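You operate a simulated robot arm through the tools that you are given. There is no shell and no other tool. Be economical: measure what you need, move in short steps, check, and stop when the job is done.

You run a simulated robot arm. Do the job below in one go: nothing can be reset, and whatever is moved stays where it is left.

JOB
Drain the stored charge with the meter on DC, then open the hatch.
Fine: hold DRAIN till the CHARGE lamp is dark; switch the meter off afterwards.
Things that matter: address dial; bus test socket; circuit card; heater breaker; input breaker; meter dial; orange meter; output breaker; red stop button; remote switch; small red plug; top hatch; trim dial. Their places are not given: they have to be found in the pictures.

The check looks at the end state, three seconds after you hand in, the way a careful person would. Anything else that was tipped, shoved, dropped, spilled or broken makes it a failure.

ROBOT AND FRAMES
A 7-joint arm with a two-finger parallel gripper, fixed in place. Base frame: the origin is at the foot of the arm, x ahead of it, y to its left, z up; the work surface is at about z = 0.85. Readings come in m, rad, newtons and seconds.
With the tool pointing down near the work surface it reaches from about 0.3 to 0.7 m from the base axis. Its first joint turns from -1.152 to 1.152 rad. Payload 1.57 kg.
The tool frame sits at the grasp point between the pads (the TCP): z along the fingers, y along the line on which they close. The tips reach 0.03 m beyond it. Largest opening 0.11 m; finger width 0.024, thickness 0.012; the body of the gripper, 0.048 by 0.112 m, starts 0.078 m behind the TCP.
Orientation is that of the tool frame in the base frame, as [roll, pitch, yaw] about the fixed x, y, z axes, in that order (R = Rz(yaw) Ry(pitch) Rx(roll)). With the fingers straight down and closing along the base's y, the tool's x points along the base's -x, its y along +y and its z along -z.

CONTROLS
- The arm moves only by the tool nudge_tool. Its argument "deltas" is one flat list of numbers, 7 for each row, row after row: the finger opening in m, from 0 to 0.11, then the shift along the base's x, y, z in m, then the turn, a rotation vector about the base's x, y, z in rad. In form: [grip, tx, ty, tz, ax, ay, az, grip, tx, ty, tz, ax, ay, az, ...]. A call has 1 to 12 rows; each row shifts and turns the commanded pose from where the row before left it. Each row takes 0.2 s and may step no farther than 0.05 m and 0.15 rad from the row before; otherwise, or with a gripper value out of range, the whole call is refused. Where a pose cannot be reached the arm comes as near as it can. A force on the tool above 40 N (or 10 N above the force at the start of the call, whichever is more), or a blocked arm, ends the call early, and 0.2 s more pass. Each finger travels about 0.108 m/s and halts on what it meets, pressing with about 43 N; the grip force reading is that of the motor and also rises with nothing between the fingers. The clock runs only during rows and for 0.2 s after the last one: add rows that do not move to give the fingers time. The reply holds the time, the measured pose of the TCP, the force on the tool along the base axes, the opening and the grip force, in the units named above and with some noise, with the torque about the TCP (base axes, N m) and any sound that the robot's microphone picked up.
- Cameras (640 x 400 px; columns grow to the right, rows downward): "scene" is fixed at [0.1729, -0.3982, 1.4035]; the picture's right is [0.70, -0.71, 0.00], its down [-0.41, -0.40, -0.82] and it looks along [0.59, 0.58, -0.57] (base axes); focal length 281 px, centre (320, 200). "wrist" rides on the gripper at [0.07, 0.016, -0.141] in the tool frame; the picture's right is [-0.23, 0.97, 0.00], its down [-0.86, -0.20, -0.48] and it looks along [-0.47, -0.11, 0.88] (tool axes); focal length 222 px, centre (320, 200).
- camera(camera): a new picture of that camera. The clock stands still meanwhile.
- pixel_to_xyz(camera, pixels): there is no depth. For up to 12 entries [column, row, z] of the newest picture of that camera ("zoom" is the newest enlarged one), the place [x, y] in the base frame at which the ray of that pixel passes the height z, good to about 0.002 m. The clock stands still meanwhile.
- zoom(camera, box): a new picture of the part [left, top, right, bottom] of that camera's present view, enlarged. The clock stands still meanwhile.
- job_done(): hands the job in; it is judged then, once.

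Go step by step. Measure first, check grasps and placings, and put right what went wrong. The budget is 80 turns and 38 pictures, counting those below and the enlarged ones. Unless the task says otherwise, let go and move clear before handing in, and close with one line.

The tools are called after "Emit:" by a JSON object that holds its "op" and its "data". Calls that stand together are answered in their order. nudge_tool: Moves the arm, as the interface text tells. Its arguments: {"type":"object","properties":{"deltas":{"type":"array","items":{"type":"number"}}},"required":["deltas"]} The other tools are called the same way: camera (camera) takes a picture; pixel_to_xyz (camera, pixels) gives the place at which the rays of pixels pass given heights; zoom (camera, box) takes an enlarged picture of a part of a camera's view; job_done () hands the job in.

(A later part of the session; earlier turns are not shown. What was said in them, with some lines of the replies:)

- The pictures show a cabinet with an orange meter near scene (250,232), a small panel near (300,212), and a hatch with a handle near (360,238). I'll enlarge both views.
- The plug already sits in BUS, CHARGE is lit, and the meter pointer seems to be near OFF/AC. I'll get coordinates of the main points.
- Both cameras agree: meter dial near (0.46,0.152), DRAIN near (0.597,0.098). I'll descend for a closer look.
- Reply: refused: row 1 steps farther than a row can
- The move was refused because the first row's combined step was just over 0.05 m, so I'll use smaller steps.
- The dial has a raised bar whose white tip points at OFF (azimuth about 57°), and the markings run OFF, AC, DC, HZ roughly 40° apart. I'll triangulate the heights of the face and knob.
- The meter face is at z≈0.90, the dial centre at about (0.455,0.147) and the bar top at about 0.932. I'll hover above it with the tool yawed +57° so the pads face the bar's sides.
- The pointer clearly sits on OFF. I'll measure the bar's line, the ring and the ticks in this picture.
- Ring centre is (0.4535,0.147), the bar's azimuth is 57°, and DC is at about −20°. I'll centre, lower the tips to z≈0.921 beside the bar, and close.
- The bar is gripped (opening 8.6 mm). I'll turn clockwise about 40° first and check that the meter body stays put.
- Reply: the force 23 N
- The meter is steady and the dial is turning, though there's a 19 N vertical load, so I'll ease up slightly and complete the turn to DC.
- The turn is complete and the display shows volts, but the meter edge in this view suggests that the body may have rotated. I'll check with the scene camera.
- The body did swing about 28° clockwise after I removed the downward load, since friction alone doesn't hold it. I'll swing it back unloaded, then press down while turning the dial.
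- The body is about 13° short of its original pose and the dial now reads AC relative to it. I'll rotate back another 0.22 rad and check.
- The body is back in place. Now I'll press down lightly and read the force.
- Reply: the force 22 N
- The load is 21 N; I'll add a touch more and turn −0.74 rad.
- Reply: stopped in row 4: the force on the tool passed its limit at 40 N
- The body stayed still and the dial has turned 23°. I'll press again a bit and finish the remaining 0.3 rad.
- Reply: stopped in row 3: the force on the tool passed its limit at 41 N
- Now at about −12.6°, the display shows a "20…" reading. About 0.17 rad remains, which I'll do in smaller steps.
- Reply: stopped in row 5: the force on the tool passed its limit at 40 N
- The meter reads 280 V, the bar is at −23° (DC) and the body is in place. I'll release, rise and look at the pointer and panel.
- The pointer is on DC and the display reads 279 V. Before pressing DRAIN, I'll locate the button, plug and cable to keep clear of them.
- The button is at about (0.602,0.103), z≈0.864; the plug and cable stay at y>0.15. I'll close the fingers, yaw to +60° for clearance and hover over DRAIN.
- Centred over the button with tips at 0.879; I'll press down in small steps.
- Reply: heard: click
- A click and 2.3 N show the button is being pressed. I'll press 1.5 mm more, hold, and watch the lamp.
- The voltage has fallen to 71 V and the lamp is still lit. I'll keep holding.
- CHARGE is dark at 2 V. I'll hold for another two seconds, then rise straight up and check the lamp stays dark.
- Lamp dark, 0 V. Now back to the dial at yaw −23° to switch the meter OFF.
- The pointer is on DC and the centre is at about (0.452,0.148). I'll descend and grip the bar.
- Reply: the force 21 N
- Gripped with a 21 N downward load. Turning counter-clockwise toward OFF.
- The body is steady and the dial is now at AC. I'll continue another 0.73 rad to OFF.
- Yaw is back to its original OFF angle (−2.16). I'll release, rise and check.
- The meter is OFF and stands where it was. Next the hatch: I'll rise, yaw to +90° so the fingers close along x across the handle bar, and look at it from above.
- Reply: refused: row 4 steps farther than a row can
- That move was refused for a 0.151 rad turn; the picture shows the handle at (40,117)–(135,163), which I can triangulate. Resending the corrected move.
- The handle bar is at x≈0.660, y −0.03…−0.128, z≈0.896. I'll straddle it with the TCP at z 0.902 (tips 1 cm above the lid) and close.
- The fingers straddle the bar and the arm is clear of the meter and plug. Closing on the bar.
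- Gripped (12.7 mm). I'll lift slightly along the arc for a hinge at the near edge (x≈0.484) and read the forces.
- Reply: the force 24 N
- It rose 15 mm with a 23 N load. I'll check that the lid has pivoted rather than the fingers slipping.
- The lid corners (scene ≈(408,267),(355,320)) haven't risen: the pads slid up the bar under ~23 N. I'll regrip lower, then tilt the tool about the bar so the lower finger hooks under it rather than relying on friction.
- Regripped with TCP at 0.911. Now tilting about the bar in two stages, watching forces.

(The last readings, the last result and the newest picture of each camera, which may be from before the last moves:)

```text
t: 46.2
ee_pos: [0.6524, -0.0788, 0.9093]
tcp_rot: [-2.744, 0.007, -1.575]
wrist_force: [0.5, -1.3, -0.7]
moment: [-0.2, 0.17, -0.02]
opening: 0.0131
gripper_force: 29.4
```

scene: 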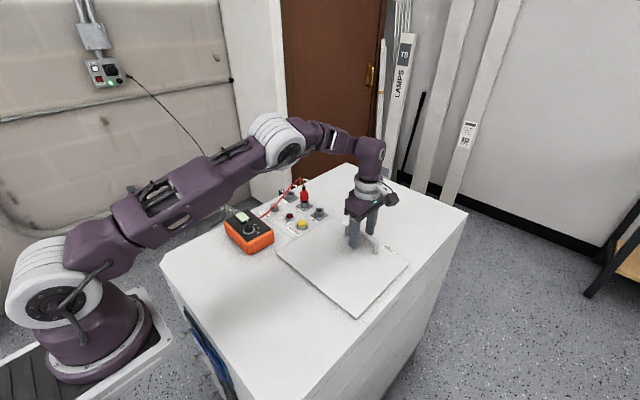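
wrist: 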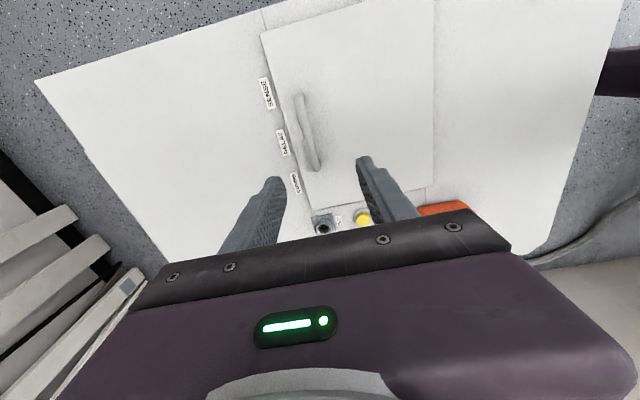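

Emit:
{"op": "nudge_tool", "data": {"deltas": [0.0, -0.0013, 0, -0.0006, 0, -0.1, 0, 0.0, -0.0013, 0, -0.0007, 0, -0.1, 0, 0.0, -0.0012, 0, -0.0008, 0, -0.1, 0, 0.0, -0.0011, 0, -0.001, 0, -0.1, 0, 0.0, -0.001, 0, -0.001, 0, -0.1, 0]}}

```text
t: 47.4
ee_pos: [0.6475, -0.0777, 0.9065]
tcp_rot: [-2.243, 0.008, -1.57]
wrist_force: [2.5, 1.0, -1.7]
moment: [0.24, 0.06, -0.29]
opening: 0.013
gripper_force: 29.7
```

Tilted 51° with little load. Now lifting in small steps along the arc.

Emit:
{"op": "nudge_tool", "data": {"deltas": [0.0, -0.0005, 0, 0.003, 0, 0, 0, 0.0, -0.0006, 0, 0.003, 0, 0, 0, 0.0, -0.0006, 0, 0.003, 0, 0, 0, 0.0, -0.0006, 0, 0.003, 0, 0, 0]}}

```text
t: 48.3
ee_pos: [0.6431, -0.0781, 0.9117]
tcp_rot: [-2.256, 0.007, -1.572]
wrist_force: [-0.2, -2.8, -2.6]
moment: [0.24, -0.01, -0.14]
opening: 0.0128
gripper_force: 29.7
stopped in row 4: the force on the tool passed its limit at 42 N (the readings are from after the stop); the commanded pose is now the measured one
```

The force hit 42 N after 5 mm. I'll look at whether the lid moved.

Emit:
{"op": "zoom", "data": {"camera": "scene", "box": [260, 180, 436, 330]}}

```text
2.67 times, centred on (348, 255) of scene
```

zoom: 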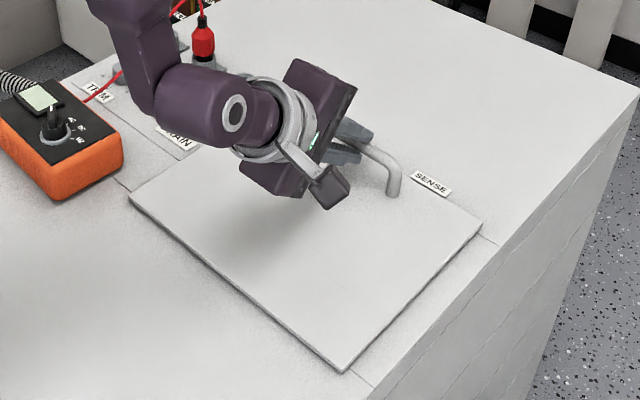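

The lid corners look shifted by a few millimetres rather than raised, so this may be a sliding hatch. I'll test with a gentle horizontal pull toward −x.

Emit:
{"op": "nudge_tool", "data": {"deltas": [0.0, 0, 0, -0.004, 0, 0, 0, 0.0, -0.003, 0, 0, 0, 0, 0, 0.0, -0.003, 0, 0, 0, 0, 0, 0.0, -0.003, 0, 0, 0, 0, 0]}}

```text
t: 49.3
ee_pos: [0.6365, -0.0781, 0.9112]
tcp_rot: [-2.245, 0.008, -1.573]
wrist_force: [1.9, -2.0, 39.3]
moment: [0.16, -0.88, -0.19]
opening: 0.013
gripper_force: 29.4
```

Fx is only ~2 N while x moved 6.6 mm, so it seems to slide. I'll relieve the vertical load and pull 20 mm further to confirm.

Emit:
{"op": "nudge_tool", "data": {"deltas": [0.0, 0, 0, 0.0035, 0, 0, 0, 0.0, -0.005, 0, 0, 0, 0, 0, 0.0, -0.005, 0, 0, 0, 0, 0, 0.0, -0.005, 0, 0, 0, 0, 0, 0.0, -0.005, 0, 0, 0, 0, 0]}}

Emit:
{"op": "zoom", "data": {"camera": "scene", "box": [260, 180, 436, 330]}}

```text
t: 50.5
ee_pos: [0.6128, -0.078, 0.9114]
tcp_rot: [-2.258, 0.008, -1.571]
wrist_force: [1.7, -0.6, 18.2]
moment: [0.05, -0.38, -0.36]
opening: 0.0128
gripper_force: 29.8
```

```text
2.67 times, centred on (348, 255) of scene
```

zoom: 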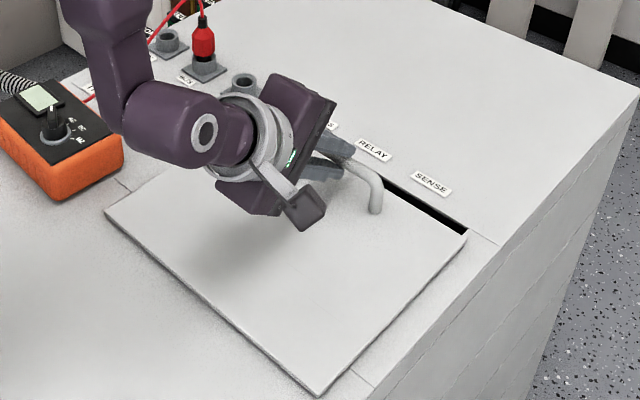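

Confirmed: the hatch slides toward −x and a slot has opened at its far edge. I'll keep pulling while bringing the tool back upright.

Emit:
{"op": "nudge_tool", "data": {"deltas": [0.0, -0.009, 0, 0.0018, 0, 0.1, 0, 0.0, -0.009, 0, 0.0008, 0, 0.1, 0, 0.0, -0.009, 0, 0.0008, 0, 0.1, 0, 0.0, -0.0087, 0, 0.0007, 0, 0.1, 0, 0.0, -0.0087, 0, 0.0006, 0, 0.1, 0, 0.0, -0.0086, 0, 0.0005, 0, 0.1, 0, 0.0, -0.0086, 0, 0.0004, 0, 0.1, 0, 0.0, -0.0085, 0, 0.0003, 0, 0.1, 0, 0.0, -0.0085, 0, 0.0001, 0, 0.1, 0]}}

```text
t: 52.5
ee_pos: [0.5344, -0.0781, 0.9189]
tcp_rot: [3.125, 0.005, -1.578]
wrist_force: [2.2, 0.0, -0.9]
moment: [-0.23, -0.1, 0.46]
opening: 0.0124
gripper_force: 30.0
```

Upright, bar at x≈0.534, light load. Continuing the slide toward the stop.

Emit:
{"op": "nudge_tool", "data": {"deltas": [0.0, -0.01, 0, 0, 0, 0, 0, 0.0, -0.01, 0, 0, 0, 0, 0, 0.0, -0.01, 0, 0, 0, 0, 0, 0.0, -0.01, 0, 0, 0, 0, 0, 0.0, -0.01, 0, 0, 0, 0, 0, 0.0, -0.01, 0, 0, 0, 0, 0, 0.0, 0, 0, 0, 0, 0, 0]}}

Emit:
{"op": "camera", "data": {"camera": "scene"}}

```text
t: 54.1
ee_pos: [0.4741, -0.0787, 0.9188]
tcp_rot: [3.122, 0.004, -1.577]
wrist_force: [0.2, -3.9, -8.2]
moment: [-0.48, -0.06, 0.39]
opening: 0.0125
gripper_force: 29.4
```

```text
3 pictures are left
```

scene: 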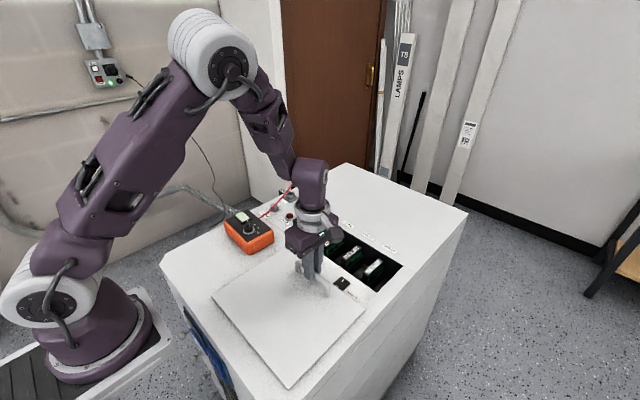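

The hatch is ~19 cm open, exposing the cards. I'll go a little further to find the end stop.

Emit:
{"op": "nudge_tool", "data": {"deltas": [0.0, -0.005, 0, 0, 0, 0, 0, 0.0, -0.005, 0, 0, 0, 0, 0, 0.0, -0.005, 0, 0, 0, 0, 0, 0.0, -0.005, 0, 0, 0, 0, 0]}}

```text
t: 55.1
ee_pos: [0.458, -0.0785, 0.9188]
tcp_rot: [3.132, 0.005, -1.575]
wrist_force: [19.1, -12.4, -11.6]
moment: [-0.46, -0.4, 0.34]
opening: 0.0127
gripper_force: 29.6
```

Fx rising to 19 N means the end stop is reached. I'll release, rise clear and check everything.

Emit:
{"op": "nudge_tool", "data": {"deltas": [0.0, 0.003, 0, 0, 0, 0, 0, 0.03, 0, 0, 0, 0, 0, 0, 0.06, 0, 0, 0, 0, 0, 0, 0.06, 0, 0, 0.03, 0, 0, 0, 0.06, 0, 0, 0.04, 0, 0, 0, 0.06, 0, 0, 0.045, 0, 0, 0, 0.06, 0, 0, 0.045, 0, 0, 0, 0.06, 0, 0, 0.045, 0, 0, 0, 0.06, -0.03, 0, 0.03, 0, 0, 0, 0.06, -0.03, 0, 0.03, 0, 0, 0, 0.06, 0, 0, 0, 0, 0, 0]}}

Emit:
{"op": "camera", "data": {"camera": "scene"}}

```text
t: 57.5
ee_pos: [0.3975, -0.0783, 1.1845]
tcp_rot: [3.127, 0.005, -1.578]
wrist_force: [-0.1, 0.8, 0.6]
moment: [0.0, 0.02, 0.0]
opening: 0.0598
gripper_force: 0.1
```

```text
2 pictures are left
```

scene: 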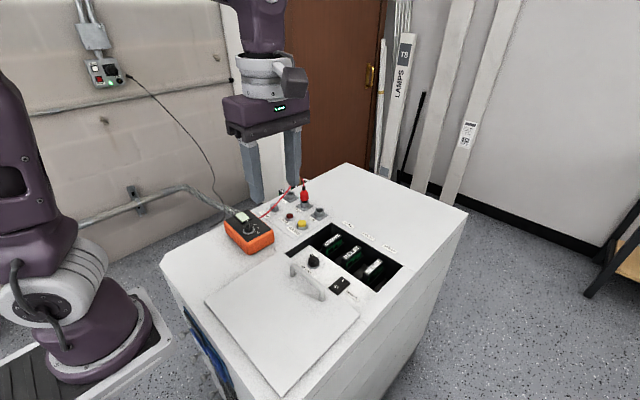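

The hatch is fully open and the arm is clear. One last zoom on the meter and panel to confirm the meter is off, the lamp is dark and the plug is in place.

Emit:
{"op": "zoom", "data": {"camera": "scene", "box": [215, 170, 345, 260]}}

```text
4.44 times, centred on (280, 215) of scene
```

zoom: 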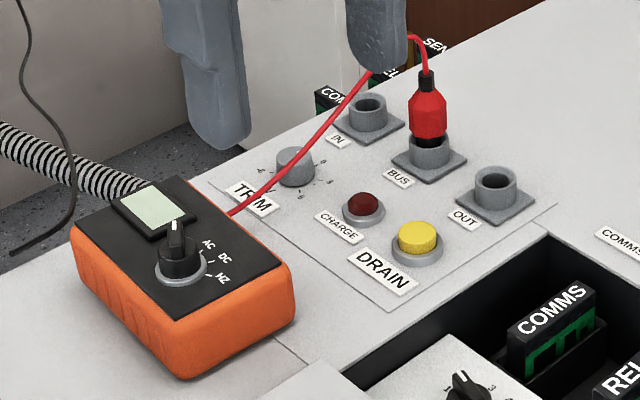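

The last zoom shows the display blank with the pointer at OFF, CHARGE dark, the plug still in BUS and the hatch open. I'm handing in.

Emit:
{"op": "job_done", "data": {}}

```text
The job is handed in.
```

I drained the charge with the meter on DC until the CHARGE lamp went dark (0 V), switched the meter off, slid the hatch open to its stop and moved the arm clear; the meter swung about 40° while I was turning its dial, and I turned it back to where it had been.
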